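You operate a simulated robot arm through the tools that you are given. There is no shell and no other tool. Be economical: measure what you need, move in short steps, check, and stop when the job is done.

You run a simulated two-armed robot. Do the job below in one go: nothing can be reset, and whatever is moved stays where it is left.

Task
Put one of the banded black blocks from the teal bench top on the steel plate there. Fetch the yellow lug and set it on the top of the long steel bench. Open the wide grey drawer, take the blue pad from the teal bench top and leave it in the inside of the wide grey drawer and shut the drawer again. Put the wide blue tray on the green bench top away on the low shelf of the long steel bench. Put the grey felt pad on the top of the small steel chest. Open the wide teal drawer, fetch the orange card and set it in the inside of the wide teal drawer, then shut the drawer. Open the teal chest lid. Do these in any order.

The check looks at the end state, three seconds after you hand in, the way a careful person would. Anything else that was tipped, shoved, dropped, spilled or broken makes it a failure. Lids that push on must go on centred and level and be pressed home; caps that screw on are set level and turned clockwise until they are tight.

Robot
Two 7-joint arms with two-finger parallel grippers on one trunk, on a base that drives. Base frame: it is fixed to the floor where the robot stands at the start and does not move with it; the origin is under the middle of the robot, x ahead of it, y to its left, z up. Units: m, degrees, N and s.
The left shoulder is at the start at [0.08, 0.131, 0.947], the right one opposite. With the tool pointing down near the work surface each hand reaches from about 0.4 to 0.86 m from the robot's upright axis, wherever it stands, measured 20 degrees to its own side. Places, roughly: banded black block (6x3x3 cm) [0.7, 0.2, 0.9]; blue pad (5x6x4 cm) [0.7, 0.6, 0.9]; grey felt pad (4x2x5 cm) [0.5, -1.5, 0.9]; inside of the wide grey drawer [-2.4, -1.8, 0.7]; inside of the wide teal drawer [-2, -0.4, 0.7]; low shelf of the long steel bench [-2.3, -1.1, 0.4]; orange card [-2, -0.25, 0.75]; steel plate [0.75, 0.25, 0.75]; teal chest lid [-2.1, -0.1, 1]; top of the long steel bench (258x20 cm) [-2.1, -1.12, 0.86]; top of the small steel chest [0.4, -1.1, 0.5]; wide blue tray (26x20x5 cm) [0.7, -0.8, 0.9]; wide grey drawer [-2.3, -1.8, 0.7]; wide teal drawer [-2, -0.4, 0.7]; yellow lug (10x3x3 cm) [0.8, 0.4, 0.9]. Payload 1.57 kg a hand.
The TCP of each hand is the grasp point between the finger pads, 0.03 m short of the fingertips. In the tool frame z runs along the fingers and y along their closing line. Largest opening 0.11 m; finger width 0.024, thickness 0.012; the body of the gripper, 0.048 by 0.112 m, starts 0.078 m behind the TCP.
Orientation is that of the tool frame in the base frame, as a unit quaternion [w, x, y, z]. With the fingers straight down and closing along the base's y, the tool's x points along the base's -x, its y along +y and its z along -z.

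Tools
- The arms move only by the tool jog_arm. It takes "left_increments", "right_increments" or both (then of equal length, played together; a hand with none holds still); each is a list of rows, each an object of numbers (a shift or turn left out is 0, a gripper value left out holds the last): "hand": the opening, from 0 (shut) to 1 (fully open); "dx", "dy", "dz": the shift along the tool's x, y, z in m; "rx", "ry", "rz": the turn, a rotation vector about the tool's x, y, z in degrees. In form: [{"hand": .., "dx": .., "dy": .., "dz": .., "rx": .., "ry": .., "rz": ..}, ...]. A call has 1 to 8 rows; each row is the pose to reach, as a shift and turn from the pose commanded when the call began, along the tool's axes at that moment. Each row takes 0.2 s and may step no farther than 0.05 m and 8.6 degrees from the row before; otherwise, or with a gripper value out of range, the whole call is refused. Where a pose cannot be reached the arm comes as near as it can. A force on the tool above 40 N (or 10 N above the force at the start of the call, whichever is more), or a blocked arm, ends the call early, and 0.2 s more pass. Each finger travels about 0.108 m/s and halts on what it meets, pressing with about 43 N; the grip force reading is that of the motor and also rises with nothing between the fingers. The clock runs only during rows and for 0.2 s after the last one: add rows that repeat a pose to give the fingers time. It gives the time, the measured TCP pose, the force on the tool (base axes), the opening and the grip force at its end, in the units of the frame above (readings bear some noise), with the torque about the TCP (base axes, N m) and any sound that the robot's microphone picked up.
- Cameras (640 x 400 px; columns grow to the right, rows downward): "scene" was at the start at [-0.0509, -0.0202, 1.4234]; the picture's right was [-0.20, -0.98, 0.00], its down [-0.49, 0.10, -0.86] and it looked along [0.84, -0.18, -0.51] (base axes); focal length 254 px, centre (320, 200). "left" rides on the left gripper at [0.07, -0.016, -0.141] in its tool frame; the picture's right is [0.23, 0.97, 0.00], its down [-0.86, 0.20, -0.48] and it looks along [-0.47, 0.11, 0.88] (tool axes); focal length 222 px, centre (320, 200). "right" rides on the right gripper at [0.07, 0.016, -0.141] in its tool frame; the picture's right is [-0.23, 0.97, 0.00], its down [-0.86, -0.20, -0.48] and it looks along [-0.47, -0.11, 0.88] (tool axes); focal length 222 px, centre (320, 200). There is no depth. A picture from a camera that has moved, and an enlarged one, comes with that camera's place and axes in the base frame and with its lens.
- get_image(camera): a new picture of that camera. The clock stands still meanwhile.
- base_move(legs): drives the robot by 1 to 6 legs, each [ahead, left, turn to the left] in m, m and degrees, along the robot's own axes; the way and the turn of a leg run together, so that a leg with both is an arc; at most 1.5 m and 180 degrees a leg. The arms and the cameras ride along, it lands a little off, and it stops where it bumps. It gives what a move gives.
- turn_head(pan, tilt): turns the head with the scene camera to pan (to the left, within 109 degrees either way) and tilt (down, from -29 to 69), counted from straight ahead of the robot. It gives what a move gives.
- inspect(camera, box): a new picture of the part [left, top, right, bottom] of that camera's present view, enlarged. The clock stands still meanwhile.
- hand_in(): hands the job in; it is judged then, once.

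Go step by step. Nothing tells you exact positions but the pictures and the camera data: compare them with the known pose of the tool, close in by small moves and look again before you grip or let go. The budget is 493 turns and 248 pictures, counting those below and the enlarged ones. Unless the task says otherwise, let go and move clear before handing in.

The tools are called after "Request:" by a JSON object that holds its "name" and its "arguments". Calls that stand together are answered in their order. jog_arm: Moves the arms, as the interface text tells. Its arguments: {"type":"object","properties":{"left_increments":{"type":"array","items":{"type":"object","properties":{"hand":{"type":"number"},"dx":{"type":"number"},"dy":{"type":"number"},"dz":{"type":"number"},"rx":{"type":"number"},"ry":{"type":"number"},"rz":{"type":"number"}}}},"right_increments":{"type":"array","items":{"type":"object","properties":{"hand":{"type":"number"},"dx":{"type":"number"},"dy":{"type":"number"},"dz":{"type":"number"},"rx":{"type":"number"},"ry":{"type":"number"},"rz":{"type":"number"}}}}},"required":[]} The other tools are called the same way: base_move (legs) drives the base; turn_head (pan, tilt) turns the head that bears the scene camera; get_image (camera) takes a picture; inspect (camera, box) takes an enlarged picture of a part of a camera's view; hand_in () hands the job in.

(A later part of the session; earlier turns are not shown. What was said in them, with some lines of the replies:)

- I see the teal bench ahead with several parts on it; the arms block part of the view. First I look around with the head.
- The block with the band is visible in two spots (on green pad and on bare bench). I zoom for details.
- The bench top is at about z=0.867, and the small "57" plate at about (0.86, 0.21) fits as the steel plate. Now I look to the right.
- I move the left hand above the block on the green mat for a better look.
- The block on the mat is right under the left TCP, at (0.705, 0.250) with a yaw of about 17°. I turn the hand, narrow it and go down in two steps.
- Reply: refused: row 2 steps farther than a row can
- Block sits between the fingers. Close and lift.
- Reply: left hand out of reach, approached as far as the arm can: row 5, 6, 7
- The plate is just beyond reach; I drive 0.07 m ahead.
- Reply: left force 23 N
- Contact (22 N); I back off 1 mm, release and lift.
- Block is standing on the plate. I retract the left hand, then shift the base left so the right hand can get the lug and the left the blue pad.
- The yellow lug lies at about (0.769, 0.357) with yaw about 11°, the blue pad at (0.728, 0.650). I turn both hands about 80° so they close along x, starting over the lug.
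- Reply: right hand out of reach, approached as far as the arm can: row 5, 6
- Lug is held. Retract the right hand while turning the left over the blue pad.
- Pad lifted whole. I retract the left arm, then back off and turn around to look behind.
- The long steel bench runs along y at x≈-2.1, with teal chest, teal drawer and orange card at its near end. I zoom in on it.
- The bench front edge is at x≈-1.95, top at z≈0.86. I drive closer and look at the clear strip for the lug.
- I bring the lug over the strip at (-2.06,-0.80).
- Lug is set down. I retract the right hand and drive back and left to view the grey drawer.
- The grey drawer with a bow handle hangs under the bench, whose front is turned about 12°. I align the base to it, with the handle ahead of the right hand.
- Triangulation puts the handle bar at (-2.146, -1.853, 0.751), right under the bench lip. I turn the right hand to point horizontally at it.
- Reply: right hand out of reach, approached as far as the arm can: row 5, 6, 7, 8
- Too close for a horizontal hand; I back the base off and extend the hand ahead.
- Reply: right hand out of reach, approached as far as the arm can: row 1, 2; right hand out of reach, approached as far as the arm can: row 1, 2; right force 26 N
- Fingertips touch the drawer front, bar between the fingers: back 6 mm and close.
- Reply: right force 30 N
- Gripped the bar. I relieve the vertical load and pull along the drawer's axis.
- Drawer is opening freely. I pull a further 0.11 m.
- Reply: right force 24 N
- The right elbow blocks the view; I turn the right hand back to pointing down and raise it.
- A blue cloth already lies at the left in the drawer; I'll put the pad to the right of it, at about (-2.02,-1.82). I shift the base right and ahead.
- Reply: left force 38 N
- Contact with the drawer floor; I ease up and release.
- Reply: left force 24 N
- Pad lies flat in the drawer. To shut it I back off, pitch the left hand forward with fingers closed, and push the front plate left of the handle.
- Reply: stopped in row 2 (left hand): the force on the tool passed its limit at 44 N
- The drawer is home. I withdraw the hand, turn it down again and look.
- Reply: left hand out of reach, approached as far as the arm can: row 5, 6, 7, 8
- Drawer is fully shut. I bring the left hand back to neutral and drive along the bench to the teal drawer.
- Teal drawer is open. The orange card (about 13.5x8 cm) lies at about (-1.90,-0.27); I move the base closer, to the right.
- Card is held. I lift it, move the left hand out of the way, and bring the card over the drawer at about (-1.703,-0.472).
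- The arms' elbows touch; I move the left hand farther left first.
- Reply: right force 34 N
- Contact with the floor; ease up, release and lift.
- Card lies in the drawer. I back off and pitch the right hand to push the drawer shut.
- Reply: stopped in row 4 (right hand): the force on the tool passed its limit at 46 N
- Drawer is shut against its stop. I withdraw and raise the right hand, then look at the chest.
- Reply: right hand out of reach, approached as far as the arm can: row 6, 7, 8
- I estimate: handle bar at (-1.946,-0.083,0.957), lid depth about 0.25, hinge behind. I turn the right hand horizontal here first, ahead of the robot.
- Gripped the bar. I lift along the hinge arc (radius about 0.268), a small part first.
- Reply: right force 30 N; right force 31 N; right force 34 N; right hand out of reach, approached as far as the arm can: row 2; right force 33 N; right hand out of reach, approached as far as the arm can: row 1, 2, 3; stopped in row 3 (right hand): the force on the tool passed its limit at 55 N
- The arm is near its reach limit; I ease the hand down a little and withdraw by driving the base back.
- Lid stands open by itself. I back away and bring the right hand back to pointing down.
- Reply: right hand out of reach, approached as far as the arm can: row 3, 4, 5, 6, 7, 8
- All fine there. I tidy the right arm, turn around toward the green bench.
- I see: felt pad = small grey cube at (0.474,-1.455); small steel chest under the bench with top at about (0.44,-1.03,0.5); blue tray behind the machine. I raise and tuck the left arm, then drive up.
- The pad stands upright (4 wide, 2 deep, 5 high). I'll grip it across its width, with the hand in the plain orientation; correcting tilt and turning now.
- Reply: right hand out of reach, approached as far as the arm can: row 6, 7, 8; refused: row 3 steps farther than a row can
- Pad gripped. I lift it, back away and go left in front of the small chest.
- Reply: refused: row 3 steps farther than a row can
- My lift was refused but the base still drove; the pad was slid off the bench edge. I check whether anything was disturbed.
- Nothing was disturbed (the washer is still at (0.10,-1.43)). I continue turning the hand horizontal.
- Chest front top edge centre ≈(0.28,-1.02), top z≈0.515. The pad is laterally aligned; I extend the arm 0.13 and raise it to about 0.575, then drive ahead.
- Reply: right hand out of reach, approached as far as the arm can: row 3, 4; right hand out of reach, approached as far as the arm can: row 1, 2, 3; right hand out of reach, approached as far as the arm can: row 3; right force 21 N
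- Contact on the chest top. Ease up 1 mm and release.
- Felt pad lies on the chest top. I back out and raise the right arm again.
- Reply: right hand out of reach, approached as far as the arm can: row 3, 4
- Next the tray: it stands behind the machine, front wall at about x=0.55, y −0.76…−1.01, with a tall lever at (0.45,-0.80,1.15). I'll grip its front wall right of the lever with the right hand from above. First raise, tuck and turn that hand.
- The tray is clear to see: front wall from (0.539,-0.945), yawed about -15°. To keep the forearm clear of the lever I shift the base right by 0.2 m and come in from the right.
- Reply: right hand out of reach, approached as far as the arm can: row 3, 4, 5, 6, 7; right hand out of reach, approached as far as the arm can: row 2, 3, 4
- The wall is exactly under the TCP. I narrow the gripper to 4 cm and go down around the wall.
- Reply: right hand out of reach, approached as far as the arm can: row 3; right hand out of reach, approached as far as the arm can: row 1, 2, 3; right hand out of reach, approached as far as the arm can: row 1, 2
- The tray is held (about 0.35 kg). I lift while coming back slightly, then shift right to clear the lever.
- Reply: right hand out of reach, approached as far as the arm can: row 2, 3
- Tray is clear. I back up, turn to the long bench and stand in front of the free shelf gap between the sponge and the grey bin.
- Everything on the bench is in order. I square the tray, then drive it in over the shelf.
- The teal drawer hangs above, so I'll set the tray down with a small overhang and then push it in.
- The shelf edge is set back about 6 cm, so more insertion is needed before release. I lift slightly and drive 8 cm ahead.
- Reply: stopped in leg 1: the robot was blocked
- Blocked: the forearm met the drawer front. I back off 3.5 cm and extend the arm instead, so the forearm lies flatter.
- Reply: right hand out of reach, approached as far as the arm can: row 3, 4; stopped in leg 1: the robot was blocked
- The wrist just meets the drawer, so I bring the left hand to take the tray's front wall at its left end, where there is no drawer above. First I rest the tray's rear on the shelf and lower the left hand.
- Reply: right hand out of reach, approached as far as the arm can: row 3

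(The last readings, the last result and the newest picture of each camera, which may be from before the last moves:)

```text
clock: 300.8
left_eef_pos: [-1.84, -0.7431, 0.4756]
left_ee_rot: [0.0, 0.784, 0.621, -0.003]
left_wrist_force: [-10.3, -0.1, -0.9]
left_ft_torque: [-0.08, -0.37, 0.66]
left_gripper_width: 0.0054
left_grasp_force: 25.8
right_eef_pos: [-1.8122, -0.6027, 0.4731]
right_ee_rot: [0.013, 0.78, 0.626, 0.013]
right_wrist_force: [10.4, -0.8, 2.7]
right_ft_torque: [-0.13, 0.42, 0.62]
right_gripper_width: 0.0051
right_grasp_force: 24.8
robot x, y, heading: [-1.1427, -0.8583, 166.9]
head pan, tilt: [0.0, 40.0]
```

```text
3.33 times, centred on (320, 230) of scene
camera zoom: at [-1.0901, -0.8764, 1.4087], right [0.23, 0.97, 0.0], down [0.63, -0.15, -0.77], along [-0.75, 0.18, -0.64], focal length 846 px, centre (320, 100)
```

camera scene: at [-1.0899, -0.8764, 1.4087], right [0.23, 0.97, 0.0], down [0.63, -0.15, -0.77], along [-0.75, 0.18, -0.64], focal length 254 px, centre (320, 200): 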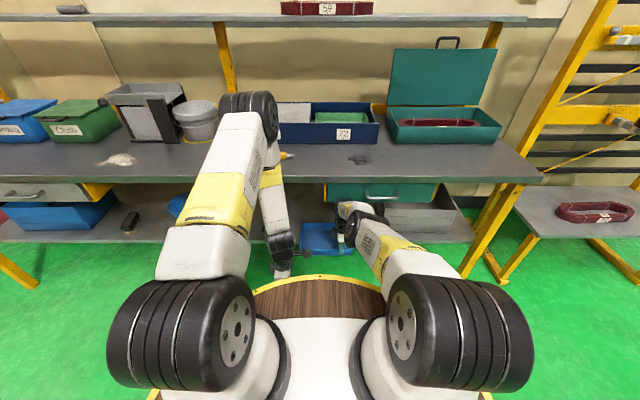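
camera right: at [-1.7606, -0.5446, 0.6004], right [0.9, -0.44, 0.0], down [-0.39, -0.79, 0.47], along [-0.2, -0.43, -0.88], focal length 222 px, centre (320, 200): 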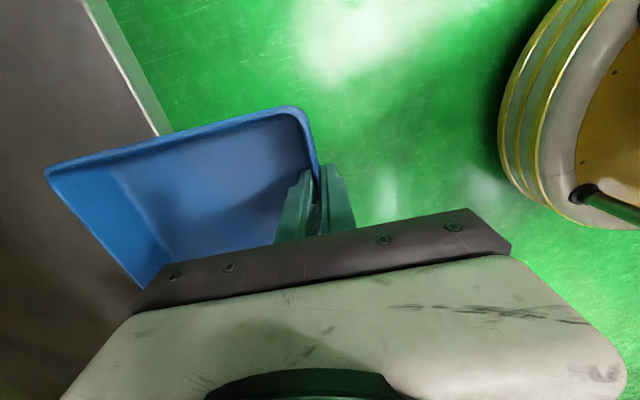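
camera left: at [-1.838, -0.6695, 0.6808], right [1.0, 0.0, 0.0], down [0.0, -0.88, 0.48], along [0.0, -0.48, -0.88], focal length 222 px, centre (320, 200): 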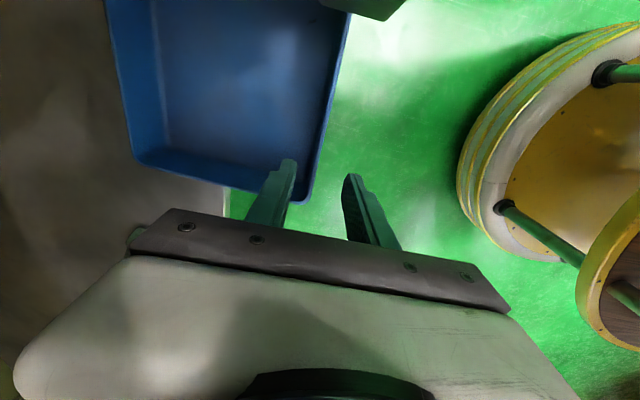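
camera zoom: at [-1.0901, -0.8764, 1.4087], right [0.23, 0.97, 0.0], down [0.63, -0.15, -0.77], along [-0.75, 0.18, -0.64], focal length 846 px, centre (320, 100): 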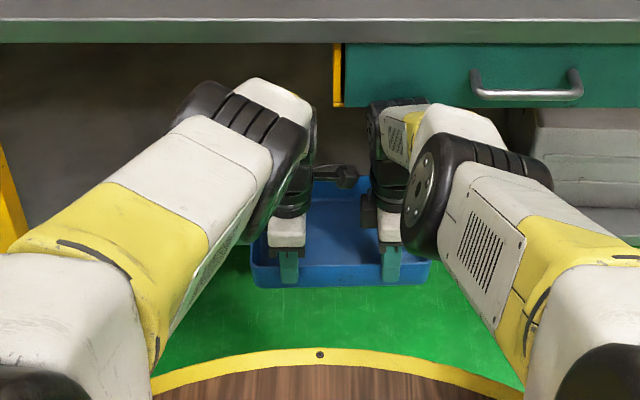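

The left hand has it too. I release with the right, lift it out and take it back.

Request:
{"name": "jog_arm", "arguments": {"right_increments": [{"hand": 0.36}, {"hand": 0.36}, {"dz": -0.02}, {"dz": -0.045, "dy": 0.005}, {"dz": -0.06, "dy": 0.02}, {"dz": -0.06, "dy": 0.06}, {"dz": -0.06, "dy": 0.1}]}}

Request:
{"name": "inspect", "arguments": {"camera": "scene", "box": [250, 170, 390, 290]}}

```text
clock: 302.4
left_eef_pos: [-1.8394, -0.7432, 0.4758]
left_ee_rot: [0.0, 0.784, 0.621, -0.002]
left_wrist_force: [-0.2, 0.6, -0.4]
left_ft_torque: [-0.33, -0.23, 0.02]
left_gripper_width: 0.0047
left_grasp_force: 25.0
right_eef_pos: [-1.7166, -0.6252, 0.5356]
right_ee_rot: [0.012, 0.78, 0.625, 0.012]
right_wrist_force: [-0.6, -0.4, 0.2]
right_ft_torque: [-0.03, 0.02, 0.01]
right_gripper_width: 0.0396
right_grasp_force: 0.0
robot x, y, heading: [-1.1423, -0.8614, 166.7]
head pan, tilt: [0.0, 40.0]
```

```text
3.33 times, centred on (320, 230) of scene
camera zoom: at [-1.0903, -0.8763, 1.4087], right [0.23, 0.97, 0.0], down [0.63, -0.15, -0.77], along [-0.75, 0.18, -0.64], focal length 846 px, centre (320, 100)
```

zoom: 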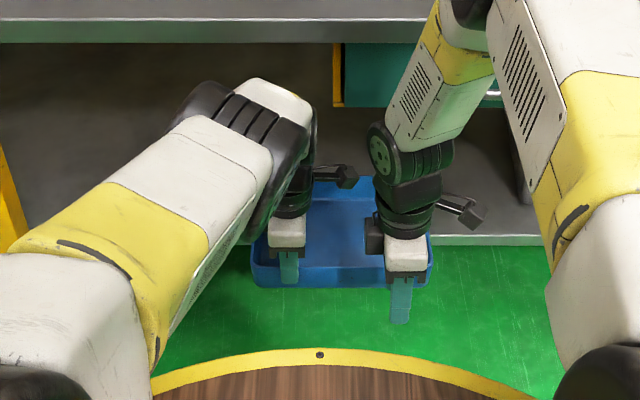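

Request:
{"name": "jog_arm", "arguments": {"right_increments": [{"dz": -0.04, "dy": 0.015}, {"dz": -0.085, "dy": 0.03}, {"dz": -0.13, "dy": 0.045}, {"dz": -0.175, "dy": 0.06}, {"dz": -0.22, "dy": 0.075}, {"dz": -0.265, "dy": 0.09}, {"dz": -0.31, "dy": 0.1}, {"dz": -0.355, "dy": 0.11}], "left_increments": [{"dz": -0.002}, {"dz": -0.004}, {"dz": -0.006}, {"dz": -0.006}, {"dz": -0.006}, {"dz": -0.006}, {"dz": -0.006}, {"dz": -0.006}]}}

Request:
{"name": "base_move", "arguments": {"legs": [[0.06, 0, 0]]}}

Request:
{"name": "inspect", "arguments": {"camera": "scene", "box": [240, 160, 400, 280]}}

```text
clock: 304.2
left_eef_pos: [-1.8406, -0.7418, 0.4801]
left_ee_rot: [0.0, 0.784, 0.621, -0.002]
left_wrist_force: [0.1, 0.2, -3.7]
left_ft_torque: [-0.32, -0.27, -0.01]
left_gripper_width: 0.0047
left_grasp_force: 24.8
right_eef_pos: [-1.623, -0.6511, 0.8961]
right_ee_rot: [0.013, 0.781, 0.625, 0.012]
right_wrist_force: [-0.2, 1.0, -0.9]
right_ft_torque: [-0.04, -0.02, -0.01]
right_gripper_width: 0.0398
right_grasp_force: 0.1
robot x, y, heading: [-1.1466, -0.8619, 166.6]
head pan, tilt: [0.0, 40.0]
```

```text
clock: 305.2
left_eef_pos: [-1.8991, -0.7288, 0.48]
left_ee_rot: [0.0, 0.784, 0.621, -0.002]
left_wrist_force: [-0.4, 0.0, -4.3]
left_ft_torque: [-0.3, -0.22, 0.02]
left_gripper_width: 0.0047
left_grasp_force: 25.1
right_eef_pos: [-1.6827, -0.6368, 0.8969]
right_ee_rot: [0.012, 0.78, 0.625, 0.012]
right_wrist_force: [-0.1, -0.6, 0.1]
right_ft_torque: [0.02, 0.02, -0.02]
right_gripper_width: 0.0395
right_grasp_force: 0.0
robot x, y, heading: [-1.2009, -0.8495, 166.7]
head pan, tilt: [0.0, 40.0]
```

```text
3.33 times, centred on (320, 220) of scene
camera zoom: at [-1.1486, -0.8625, 1.4087], right [0.23, 0.97, 0.0], down [0.63, -0.15, -0.77], along [-0.75, 0.17, -0.64], focal length 846 px, centre (320, 133)
```

zoom: 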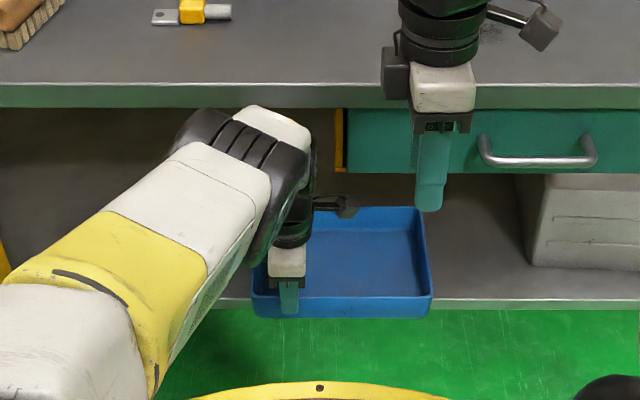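

Request:
{"name": "base_move", "arguments": {"legs": [[0.05, 0, 0]]}}

Request:
{"name": "inspect", "arguments": {"camera": "scene", "box": [240, 160, 400, 280]}}

```text
clock: 306.2
left_eef_pos: [-1.9286, -0.7249, 0.4649]
left_ee_rot: [0.012, 0.783, 0.622, 0.004]
left_wrist_force: [1.0, -0.2, 2.7]
left_ft_torque: [0.18, 0.55, -0.1]
left_gripper_width: 0.0058
left_grasp_force: 25.9
right_eef_pos: [-1.7269, -0.6276, 0.8951]
right_ee_rot: [0.012, 0.779, 0.627, 0.012]
right_wrist_force: [0.4, 0.6, -1.0]
right_ft_torque: [-0.02, 0.02, -0.02]
right_gripper_width: 0.0395
right_grasp_force: 0.0
robot x, y, heading: [-1.247, -0.8346, 167.1]
head pan, tilt: [0.0, 40.0]
stopped in leg 1: the robot was blocked; the commanded pose is now the measured one
```

```text
3.33 times, centred on (320, 220) of scene
camera zoom: at [-1.1941, -0.8519, 1.4087], right [0.23, 0.97, 0.0], down [0.63, -0.15, -0.77], along [-0.75, 0.17, -0.64], focal length 846 px, centre (320, 133)
```

zoom: 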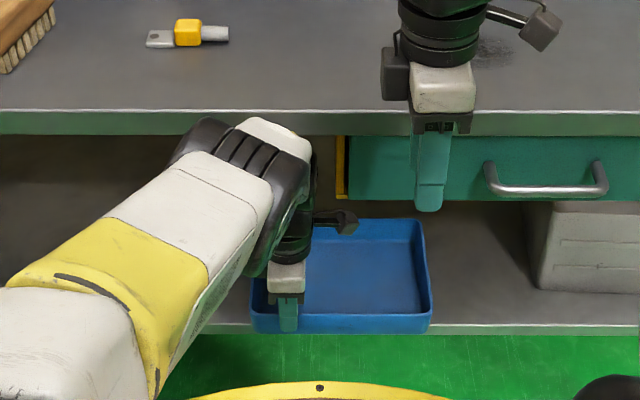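

The tray is now practically fully on the shelf. I release with the left hand, ease back 1 cm, lift and withdraw.

Request:
{"name": "jog_arm", "arguments": {"left_increments": [{"hand": 0.4}, {"hand": 0.4}, {"hand": 0.4}]}}

Request:
{"name": "base_move", "arguments": {"legs": [[-0.014, 0, 0]]}}

Request:
{"name": "jog_arm", "arguments": {"left_increments": [{"dz": -0.015}, {"dz": -0.03}, {"dz": -0.045}]}}

Request:
{"name": "get_image", "arguments": {"camera": "left"}}

```text
clock: 307.0
left_eef_pos: [-1.9293, -0.7247, 0.4653]
left_ee_rot: [0.012, 0.783, 0.622, 0.004]
left_wrist_force: [-0.2, -0.4, -0.1]
left_ft_torque: [0.02, -0.01, -0.02]
left_gripper_width: 0.0441
left_grasp_force: 0.1
right_eef_pos: [-1.7273, -0.6259, 0.897]
right_ee_rot: [0.012, 0.779, 0.626, 0.012]
right_wrist_force: [-0.8, -0.1, -0.2]
right_ft_torque: [0.02, 0.0, 0.01]
right_gripper_width: 0.0397
right_grasp_force: 0.1
robot x, y, heading: [-1.2482, -0.8365, 166.9]
head pan, tilt: [0.0, 40.0]
```

```text
clock: 307.8
left_eef_pos: [-1.9145, -0.7279, 0.4655]
left_ee_rot: [0.012, 0.783, 0.621, 0.005]
left_wrist_force: [0.0, 0.7, 0.8]
left_ft_torque: [0.05, -0.01, 0.03]
left_gripper_width: 0.0441
left_grasp_force: 0.1
right_eef_pos: [-1.7124, -0.63, 0.8967]
right_ee_rot: [0.012, 0.779, 0.626, 0.012]
right_wrist_force: [-1.2, 0.1, -0.9]
right_ft_torque: [-0.01, 0.0, -0.03]
right_gripper_width: 0.0395
right_grasp_force: 0.0
robot x, y, heading: [-1.2279, -0.8434, 166.9]
head pan, tilt: [0.0, 40.0]
```

```text
clock: 308.8
left_eef_pos: [-1.8844, -0.7387, 0.4819]
left_ee_rot: [0.039, 0.783, 0.621, 0.016]
left_wrist_force: [1.0, 0.7, 2.9]
left_ft_torque: [0.06, -0.01, -0.06]
left_gripper_width: 0.0437
left_grasp_force: 0.3
right_eef_pos: [-1.7136, -0.631, 0.8956]
right_ee_rot: [0.012, 0.779, 0.627, 0.012]
right_wrist_force: [0.6, 0.4, -0.5]
right_ft_torque: [0.01, -0.04, -0.03]
right_gripper_width: 0.0395
right_grasp_force: 0.1
robot x, y, heading: [-1.2364, -0.8401, 167.0]
head pan, tilt: [0.0, 40.0]
stopped in row 3 (left hand): the arm was blocked; the commanded pose is now the measured one
```

```text
10 pictures are left
camera left: at [-1.8936, -0.6614, 0.6186], right [1.0, 0.0, 0.07], down [-0.04, -0.86, 0.51], along [0.06, -0.51, -0.86], focal length 222 px, centre (320, 200)
```

left: 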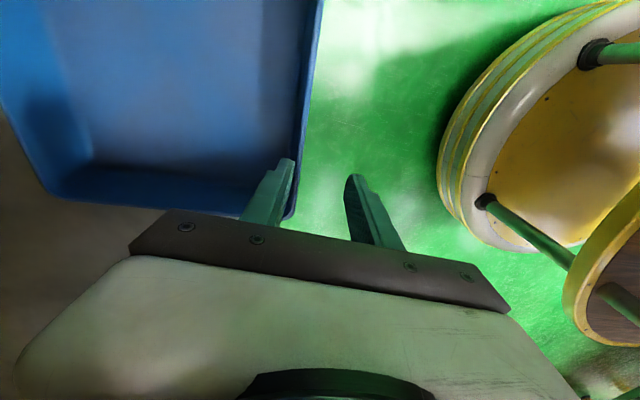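

The forearm is under the bench lip; I back off 3 cm (the tray follows a little, still well supported), then lift out and push it in afterwards.

Request:
{"name": "base_move", "arguments": {"legs": [[-0.035, 0, 0]]}}

Request:
{"name": "jog_arm", "arguments": {"left_increments": [{"dz": -0.012, "rx": -2}, {"dz": -0.025, "rx": -4}, {"dz": -0.04, "rx": -5}, {"dz": -0.055, "rx": -5}]}}

Request:
{"name": "get_image", "arguments": {"camera": "left"}}

```text
clock: 309.7
left_eef_pos: [-1.8499, -0.7464, 0.4834]
left_ee_rot: [0.038, 0.783, 0.621, 0.017]
left_wrist_force: [0.1, -0.4, 0.9]
left_ft_torque: [0.0, 0.06, 0.04]
left_gripper_width: 0.0438
left_grasp_force: 0.1
right_eef_pos: [-1.6789, -0.6379, 0.8954]
right_ee_rot: [0.012, 0.78, 0.626, 0.012]
right_wrist_force: [0.2, 0.3, 0.3]
right_ft_torque: [0.01, 0.01, 0.0]
right_gripper_width: 0.0398
right_grasp_force: 0.0
robot x, y, heading: [-1.1996, -0.8475, 167.0]
head pan, tilt: [0.0, 40.0]
```

```text
clock: 310.9
left_eef_pos: [-1.8352, -0.754, 0.5199]
left_ee_rot: [0.089, 0.778, 0.619, 0.052]
left_wrist_force: [0.2, 0.1, 0.3]
left_ft_torque: [0.02, -0.02, 0.0]
left_gripper_width: 0.044
left_grasp_force: 0.0
right_eef_pos: [-1.6785, -0.6385, 0.8957]
right_ee_rot: [0.012, 0.779, 0.627, 0.012]
right_wrist_force: [-0.3, -0.3, -0.1]
right_ft_torque: [-0.02, 0.0, 0.02]
right_gripper_width: 0.0398
right_grasp_force: 0.1
robot x, y, heading: [-1.1979, -0.8511, 167.2]
head pan, tilt: [0.0, 40.0]
stopped in row 4 (left hand): the arm was blocked; the commanded pose is now the measured one
```

```text
9 pictures are left
camera left: at [-1.8602, -0.6701, 0.651], right [0.98, 0.01, 0.19], down [-0.1, -0.84, 0.53], along [0.17, -0.54, -0.82], focal length 222 px, centre (320, 200)
```

left: 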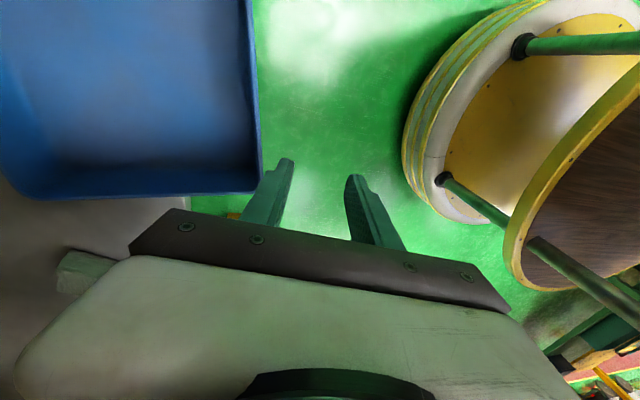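

Fingers are free of the tray. I back off, raise the left arm, and pitch the right hand (closed) low in front to push the tray in.

Request:
{"name": "base_move", "arguments": {"legs": [[-0.17, 0, 0]]}}

Request:
{"name": "jog_arm", "arguments": {"left_increments": [{"dz": -0.02, "rx": 4}, {"dz": -0.06, "rx": 8}, {"dz": -0.1, "rx": 12}, {"dz": -0.14, "rx": 12}, {"dz": -0.18, "rx": 12}, {"dz": -0.22, "rx": 12}, {"dz": -0.26, "rx": 12}, {"dz": -0.3, "rx": 12}]}}

Request:
{"name": "jog_arm", "arguments": {"right_increments": [{"rx": 5.5, "dy": -0.015, "dx": -0.005, "dz": 0.045, "hand": 0}, {"rx": 11, "dy": -0.03, "dx": -0.01, "dz": 0.09}, {"rx": 16.5, "dy": -0.045, "dx": -0.015, "dz": 0.135}, {"rx": 22, "dy": -0.06, "dx": -0.02, "dz": 0.18}, {"rx": 27.5, "dy": -0.075, "dx": -0.025, "dz": 0.225}, {"rx": 33, "dy": -0.09, "dx": -0.03, "dz": 0.27}, {"rx": 38.5, "dy": -0.105, "dx": -0.035, "dz": 0.315}, {"rx": 44, "dy": -0.12, "dx": -0.039, "dz": 0.36}]}}

Request:
{"name": "get_image", "arguments": {"camera": "scene"}}

```text
clock: 312.3
left_eef_pos: [-1.6652, -0.7959, 0.5197]
left_ee_rot: [0.089, 0.778, 0.62, 0.053]
left_wrist_force: [-0.3, 0.1, -0.9]
left_ft_torque: [0.01, -0.01, 0.0]
left_gripper_width: 0.0441
left_grasp_force: 0.0
right_eef_pos: [-1.5087, -0.6783, 0.8958]
right_ee_rot: [0.012, 0.778, 0.628, 0.012]
right_wrist_force: [-0.1, -0.7, 0.3]
right_ft_torque: [0.0, -0.02, -0.01]
right_gripper_width: 0.0396
right_grasp_force: 0.1
robot x, y, heading: [-1.0307, -0.8894, 167.1]
head pan, tilt: [0.0, 40.0]
```

```text
clock: 314.1
left_eef_pos: [-1.722, -0.7733, 0.8116]
left_ee_rot: [0.007, 0.782, 0.623, -0.012]
left_wrist_force: [-0.3, 0.4, -0.3]
left_ft_torque: [0.01, 0.0, 0.02]
left_gripper_width: 0.044
left_grasp_force: 0.1
right_eef_pos: [-1.5081, -0.6796, 0.8954]
right_ee_rot: [0.012, 0.778, 0.628, 0.012]
right_wrist_force: [0.5, -0.2, -0.5]
right_ft_torque: [-0.01, 0.02, 0.03]
right_gripper_width: 0.0396
right_grasp_force: 0.2
robot x, y, heading: [-1.0291, -0.8871, 167.5]
head pan, tilt: [0.0, 40.0]
```

```text
clock: 315.3
left_eef_pos: [-1.7552, -0.9177, 0.7893]
left_ee_rot: [0.022, 0.702, 0.712, 0.001]
left_wrist_force: [0.2, 2.0, 0.6]
left_ft_torque: [-0.14, 0.01, -0.03]
left_gripper_width: 0.0441
left_grasp_force: 0.0
right_eef_pos: [-1.5751, -0.6563, 0.6953]
right_ee_rot: [-0.16, 0.782, 0.588, -0.129]
right_wrist_force: [-0.1, 1.3, -0.2]
right_ft_torque: [-0.12, 0.0, 0.03]
right_gripper_width: 0.0002
right_grasp_force: 21.3
robot x, y, heading: [-1.0282, -0.8885, 167.2]
head pan, tilt: [0.0, 40.0]
stopped in row 5 (left hand): the arm was blocked; the commanded pose is now the measured one
```

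```text
8 pictures are left
camera scene: at [-0.9746, -0.9008, 1.4087], right [0.22, 0.97, 0.0], down [0.63, -0.15, -0.77], along [-0.75, 0.17, -0.64], focal length 254 px, centre (320, 200)
```

scene: 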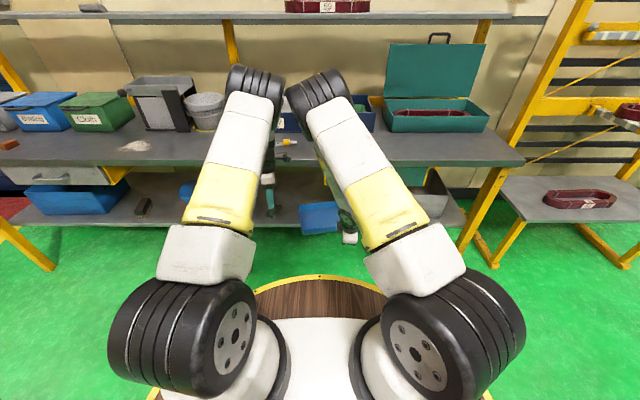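

The elbows touched; I take the left arm up and away to the left.

Request:
{"name": "jog_arm", "arguments": {"left_increments": [{"dz": -0.03, "dx": -0.02, "dy": 0.02}, {"dz": -0.06, "dx": -0.04, "dy": 0.04}, {"dz": -0.09, "dx": -0.065, "dy": 0.06}, {"dz": -0.12, "dx": -0.09, "dy": 0.08}, {"dz": -0.15, "dx": -0.12, "dy": 0.09}, {"dz": -0.18, "dx": -0.15, "dy": 0.1}, {"dz": -0.21, "dx": -0.18, "dy": 0.1}, {"dz": -0.24, "dx": -0.21, "dy": 0.1}]}}

Request:
{"name": "jog_arm", "arguments": {"right_increments": [{"rx": 6, "dz": 0.03}, {"rx": 12, "dz": 0.06}, {"rx": 18, "dz": 0.09}, {"rx": 22, "dz": 0.12}, {"rx": 22, "dz": 0.15}]}}

```text
clock: 317.1
left_eef_pos: [-1.6586, -1.1233, 1.0389]
left_ee_rot: [0.022, 0.702, 0.712, 0.001]
left_wrist_force: [-0.4, 0.6, -0.8]
left_ft_torque: [-0.02, 0.0, -0.01]
left_gripper_width: 0.044
left_grasp_force: 0.0
right_eef_pos: [-1.5746, -0.661, 0.6936]
right_ee_rot: [-0.16, 0.781, 0.59, -0.127]
right_wrist_force: [-1.0, 0.5, -0.2]
right_ft_torque: [-0.01, 0.03, 0.0]
right_gripper_width: 0.0
right_grasp_force: 21.8
robot x, y, heading: [-1.0272, -0.8872, 166.8]
head pan, tilt: [0.0, 40.0]
```

```text
clock: 318.3
left_eef_pos: [-1.6577, -1.1238, 1.0396]
left_ee_rot: [0.022, 0.701, 0.712, 0.0]
left_wrist_force: [0.2, -0.5, 0.1]
left_ft_torque: [0.02, 0.05, -0.02]
left_gripper_width: 0.0441
left_grasp_force: 0.1
right_eef_pos: [-1.6358, -0.6463, 0.5571]
right_ee_rot: [-0.306, 0.735, 0.556, -0.239]
right_wrist_force: [-0.1, -0.4, 0.6]
right_ft_torque: [0.0, 0.0, 0.03]
right_gripper_width: 0.0
right_grasp_force: 21.4
robot x, y, heading: [-1.027, -0.892, 166.8]
head pan, tilt: [0.0, 40.0]
```

Request:
{"name": "jog_arm", "arguments": {"right_increments": [{"dz": 0.025, "dy": 0.026, "dx": -0.015}, {"dz": 0.05, "dy": 0.05, "dx": -0.03}, {"dz": 0.062, "dy": 0.063, "dx": -0.04}]}}

Request:
{"name": "base_move", "arguments": {"legs": [[0.14, 0, 0]]}}

Request:
{"name": "inspect", "arguments": {"camera": "scene", "box": [240, 150, 420, 285]}}

```text
clock: 319.1
left_eef_pos: [-1.6589, -1.1239, 1.0394]
left_ee_rot: [0.022, 0.701, 0.713, 0.001]
left_wrist_force: [-0.6, 0.7, 1.1]
left_ft_torque: [0.01, -0.01, 0.01]
left_gripper_width: 0.0438
left_grasp_force: 0.2
right_eef_pos: [-1.6444, -0.6853, 0.4685]
right_ee_rot: [-0.306, 0.735, 0.555, -0.239]
right_wrist_force: [0.2, 0.4, 0.3]
right_ft_torque: [0.01, 0.0, -0.04]
right_gripper_width: 0.0001
right_grasp_force: 20.8
robot x, y, heading: [-1.0275, -0.885, 167.1]
head pan, tilt: [0.0, 40.0]
```

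```text
clock: 320.4
left_eef_pos: [-1.7963, -1.0914, 1.0389]
left_ee_rot: [0.022, 0.702, 0.712, 0.001]
left_wrist_force: [0.2, 0.4, -0.1]
left_ft_torque: [0.01, 0.0, -0.01]
left_gripper_width: 0.044
left_grasp_force: 0.0
right_eef_pos: [-1.7807, -0.6534, 0.4685]
right_ee_rot: [-0.305, 0.737, 0.555, -0.237]
right_wrist_force: [-0.2, -0.1, -0.3]
right_ft_torque: [-0.01, 0.01, -0.02]
right_gripper_width: 0.0
right_grasp_force: 21.0
robot x, y, heading: [-1.1653, -0.8569, 166.9]
head pan, tilt: [0.0, 40.0]
```

```text
2.96 times, centred on (330, 218) of scene
camera zoom: at [-1.1118, -0.8709, 1.4087], right [0.22, 0.97, 0.0], down [0.63, -0.14, -0.77], along [-0.75, 0.17, -0.64], focal length 752 px, centre (290, 148)
```

zoom: 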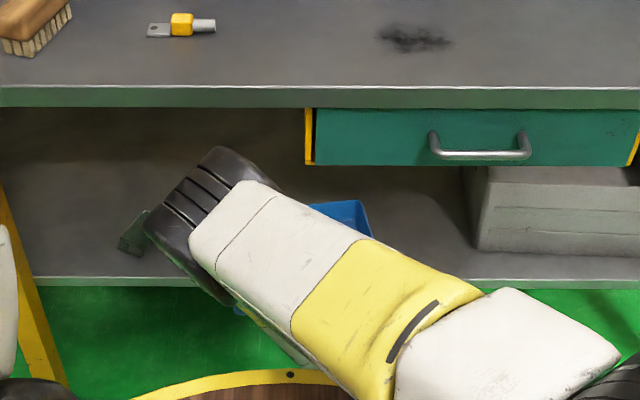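

Request:
{"name": "jog_arm", "arguments": {"right_increments": [{"dz": 0.018, "dy": -0.0175}, {"dz": 0.036, "dy": -0.035}, {"dz": 0.054, "dy": -0.0525}, {"dz": 0.072, "dy": -0.07}]}}

Request:
{"name": "base_move", "arguments": {"legs": [[0.035, 0, 0]]}}

Request:
{"name": "get_image", "arguments": {"camera": "right"}}

```text
clock: 321.4
left_eef_pos: [-1.7942, -1.0929, 1.0388]
left_ee_rot: [0.022, 0.701, 0.713, 0.0]
left_wrist_force: [0.5, 0.0, -0.3]
left_ft_torque: [0.0, 0.04, 0.01]
left_gripper_width: 0.0443
left_grasp_force: 0.0
right_eef_pos: [-1.8784, -0.6261, 0.4676]
right_ee_rot: [-0.307, 0.736, 0.554, -0.238]
right_wrist_force: [1.0, 0.1, 3.0]
right_ft_torque: [0.0, 0.03, 0.0]
right_gripper_width: 0.0
right_grasp_force: 21.0
robot x, y, heading: [-1.1646, -0.8545, 167.1]
head pan, tilt: [0.0, 40.0]
```

```text
clock: 322.3
left_eef_pos: [-1.8309, -1.0829, 1.0394]
left_ee_rot: [0.022, 0.702, 0.712, 0.0]
left_wrist_force: [-0.6, 0.3, 0.0]
left_ft_torque: [0.0, -0.04, 0.03]
left_gripper_width: 0.0442
left_grasp_force: 0.0
right_eef_pos: [-1.9124, -0.6176, 0.4675]
right_ee_rot: [-0.306, 0.736, 0.555, -0.238]
right_wrist_force: [0.0, 0.5, 0.1]
right_ft_torque: [-0.01, -0.01, 0.0]
right_gripper_width: 0.0003
right_grasp_force: 21.2
robot x, y, heading: [-1.2014, -0.8536, 166.9]
head pan, tilt: [0.0, 40.0]
```

```text
6 pictures are left
camera right: at [-1.7855, -0.5796, 0.5546], right [0.59, -0.41, -0.69], down [-0.04, -0.87, 0.49], along [-0.8, -0.26, -0.53], focal length 222 px, centre (320, 200)
```

right: 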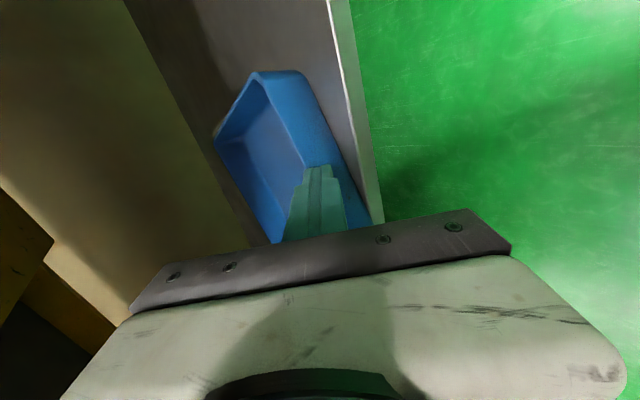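

Tray is on the shelf; I push 2.5 cm more, then withdraw and check.

Request:
{"name": "jog_arm", "arguments": {"right_increments": [{"dz": 0.009, "dy": -0.009}, {"dz": 0.02, "dy": -0.019}]}}

Request:
{"name": "base_move", "arguments": {"legs": [[-0.45, 0, 0]]}}

Request:
{"name": "jog_arm", "arguments": {"right_increments": [{"dx": 0.03, "dz": -0.03}, {"dx": 0.06, "dz": -0.06}, {"dx": 0.1, "dz": -0.08}, {"dx": 0.14, "dz": -0.09}, {"dx": 0.18, "dz": -0.1}]}}

Request:
{"name": "turn_head", "arguments": {"pan": 0, "tilt": 35}}

Request:
{"name": "get_image", "arguments": {"camera": "scene"}}

```text
clock: 322.9
left_eef_pos: [-1.8303, -1.0832, 1.0384]
left_ee_rot: [0.022, 0.701, 0.713, 0.0]
left_wrist_force: [0.4, -0.2, 0.4]
left_ft_torque: [-0.03, 0.0, 0.05]
left_gripper_width: 0.0439
left_grasp_force: 0.1
right_eef_pos: [-1.9389, -0.6086, 0.4683]
right_ee_rot: [-0.305, 0.736, 0.555, -0.237]
right_wrist_force: [1.6, 0.3, 2.5]
right_ft_torque: [0.02, 0.0, 0.0]
right_gripper_width: 0.0
right_grasp_force: 21.4
robot x, y, heading: [-1.2002, -0.8515, 167.1]
head pan, tilt: [0.0, 40.0]
```

```text
clock: 325.6
left_eef_pos: [-1.3969, -1.1808, 1.0395]
left_ee_rot: [0.022, 0.705, 0.709, 0.0]
left_wrist_force: [-0.5, 0.0, -1.4]
left_ft_torque: [0.0, 0.01, -0.01]
left_gripper_width: 0.044
left_grasp_force: 0.1
right_eef_pos: [-1.5029, -0.7055, 0.4671]
right_ee_rot: [-0.307, 0.738, 0.552, -0.237]
right_wrist_force: [0.6, -0.6, -0.3]
right_ft_torque: [0.01, -0.01, 0.01]
right_gripper_width: 0.0001
right_grasp_force: 21.7
robot x, y, heading: [-0.7658, -0.9501, 166.4]
head pan, tilt: [0.0, 40.0]
```

```text
clock: 326.8
left_eef_pos: [-1.3967, -1.1824, 1.0371]
left_ee_rot: [0.021, 0.704, 0.71, 0.0]
left_wrist_force: [0.5, -0.6, 1.0]
left_ft_torque: [0.05, 0.0, -0.01]
left_gripper_width: 0.044
left_grasp_force: 0.0
right_eef_pos: [-1.3812, -0.553, 0.5352]
right_ee_rot: [-0.307, 0.737, 0.553, -0.237]
right_wrist_force: [0.8, -0.7, 1.1]
right_ft_torque: [0.0, 0.01, 0.04]
right_gripper_width: 0.0
right_grasp_force: 21.0
robot x, y, heading: [-0.7656, -0.9537, 166.4]
head pan, tilt: [0.0, 40.0]
```

```text
clock: 327.4
left_eef_pos: [-1.3962, -1.1811, 1.0386]
left_ee_rot: [0.022, 0.704, 0.71, 0.0]
left_wrist_force: [0.3, -0.8, 0.3]
left_ft_torque: [-0.01, 0.02, 0.0]
left_gripper_width: 0.044
left_grasp_force: 0.1
right_eef_pos: [-1.3812, -0.5524, 0.5352]
right_ee_rot: [-0.307, 0.738, 0.553, -0.237]
right_wrist_force: [-0.3, 0.8, -0.1]
right_ft_torque: [0.0, 0.02, -0.01]
right_gripper_width: 0.0
right_grasp_force: 21.6
robot x, y, heading: [-0.7657, -0.9517, 166.5]
head pan, tilt: [0.0, 35.0]
```

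```text
5 pictures are left
camera scene: at [-0.7146, -0.9644, 1.4162], right [0.23, 0.97, 0.0], down [0.56, -0.13, -0.82], along [-0.8, 0.19, -0.57], focal length 254 px, centre (320, 200)
```

scene: 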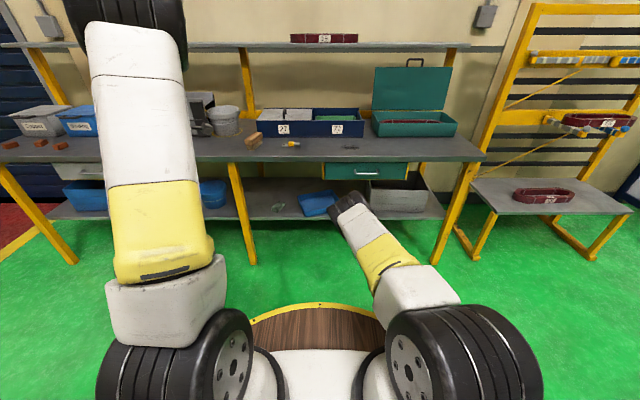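

Request:
{"name": "inspect", "arguments": {"camera": "scene", "box": [240, 150, 420, 240]}}

```text
3.56 times, centred on (330, 195) of scene
camera zoom: at [-0.7146, -0.9644, 1.4162], right [0.23, 0.97, 0.0], down [0.56, -0.13, -0.82], along [-0.8, 0.19, -0.57], focal length 902 px, centre (284, 218)
```

zoom: 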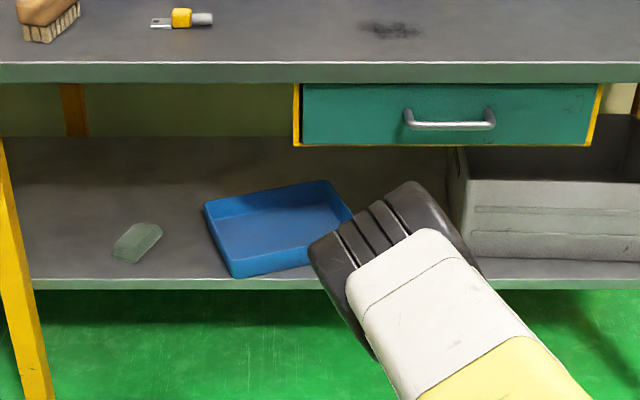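

The tray lies wholly on the low shelf, the drawers are shut, the chest lid is open and both hands are clear. I hand in.

Request:
{"name": "hand_in", "arguments": {}}

```text
The job is handed in.
```

The job is handed in with all seven tasks done as far as the pictures show, though I took "57" as the steel plate from its position. Three things could count against it:

- **Tray:** it lies slightly askew, with its left front corner close to the shelf edge.
- **Felt pad:** it slid off the green bench by accident before I lifted it. I saw nothing else moved.
- **Teal drawer:** my arm pressed against its closed front twice while I was putting the tray away. It still looked shut in the last picture.
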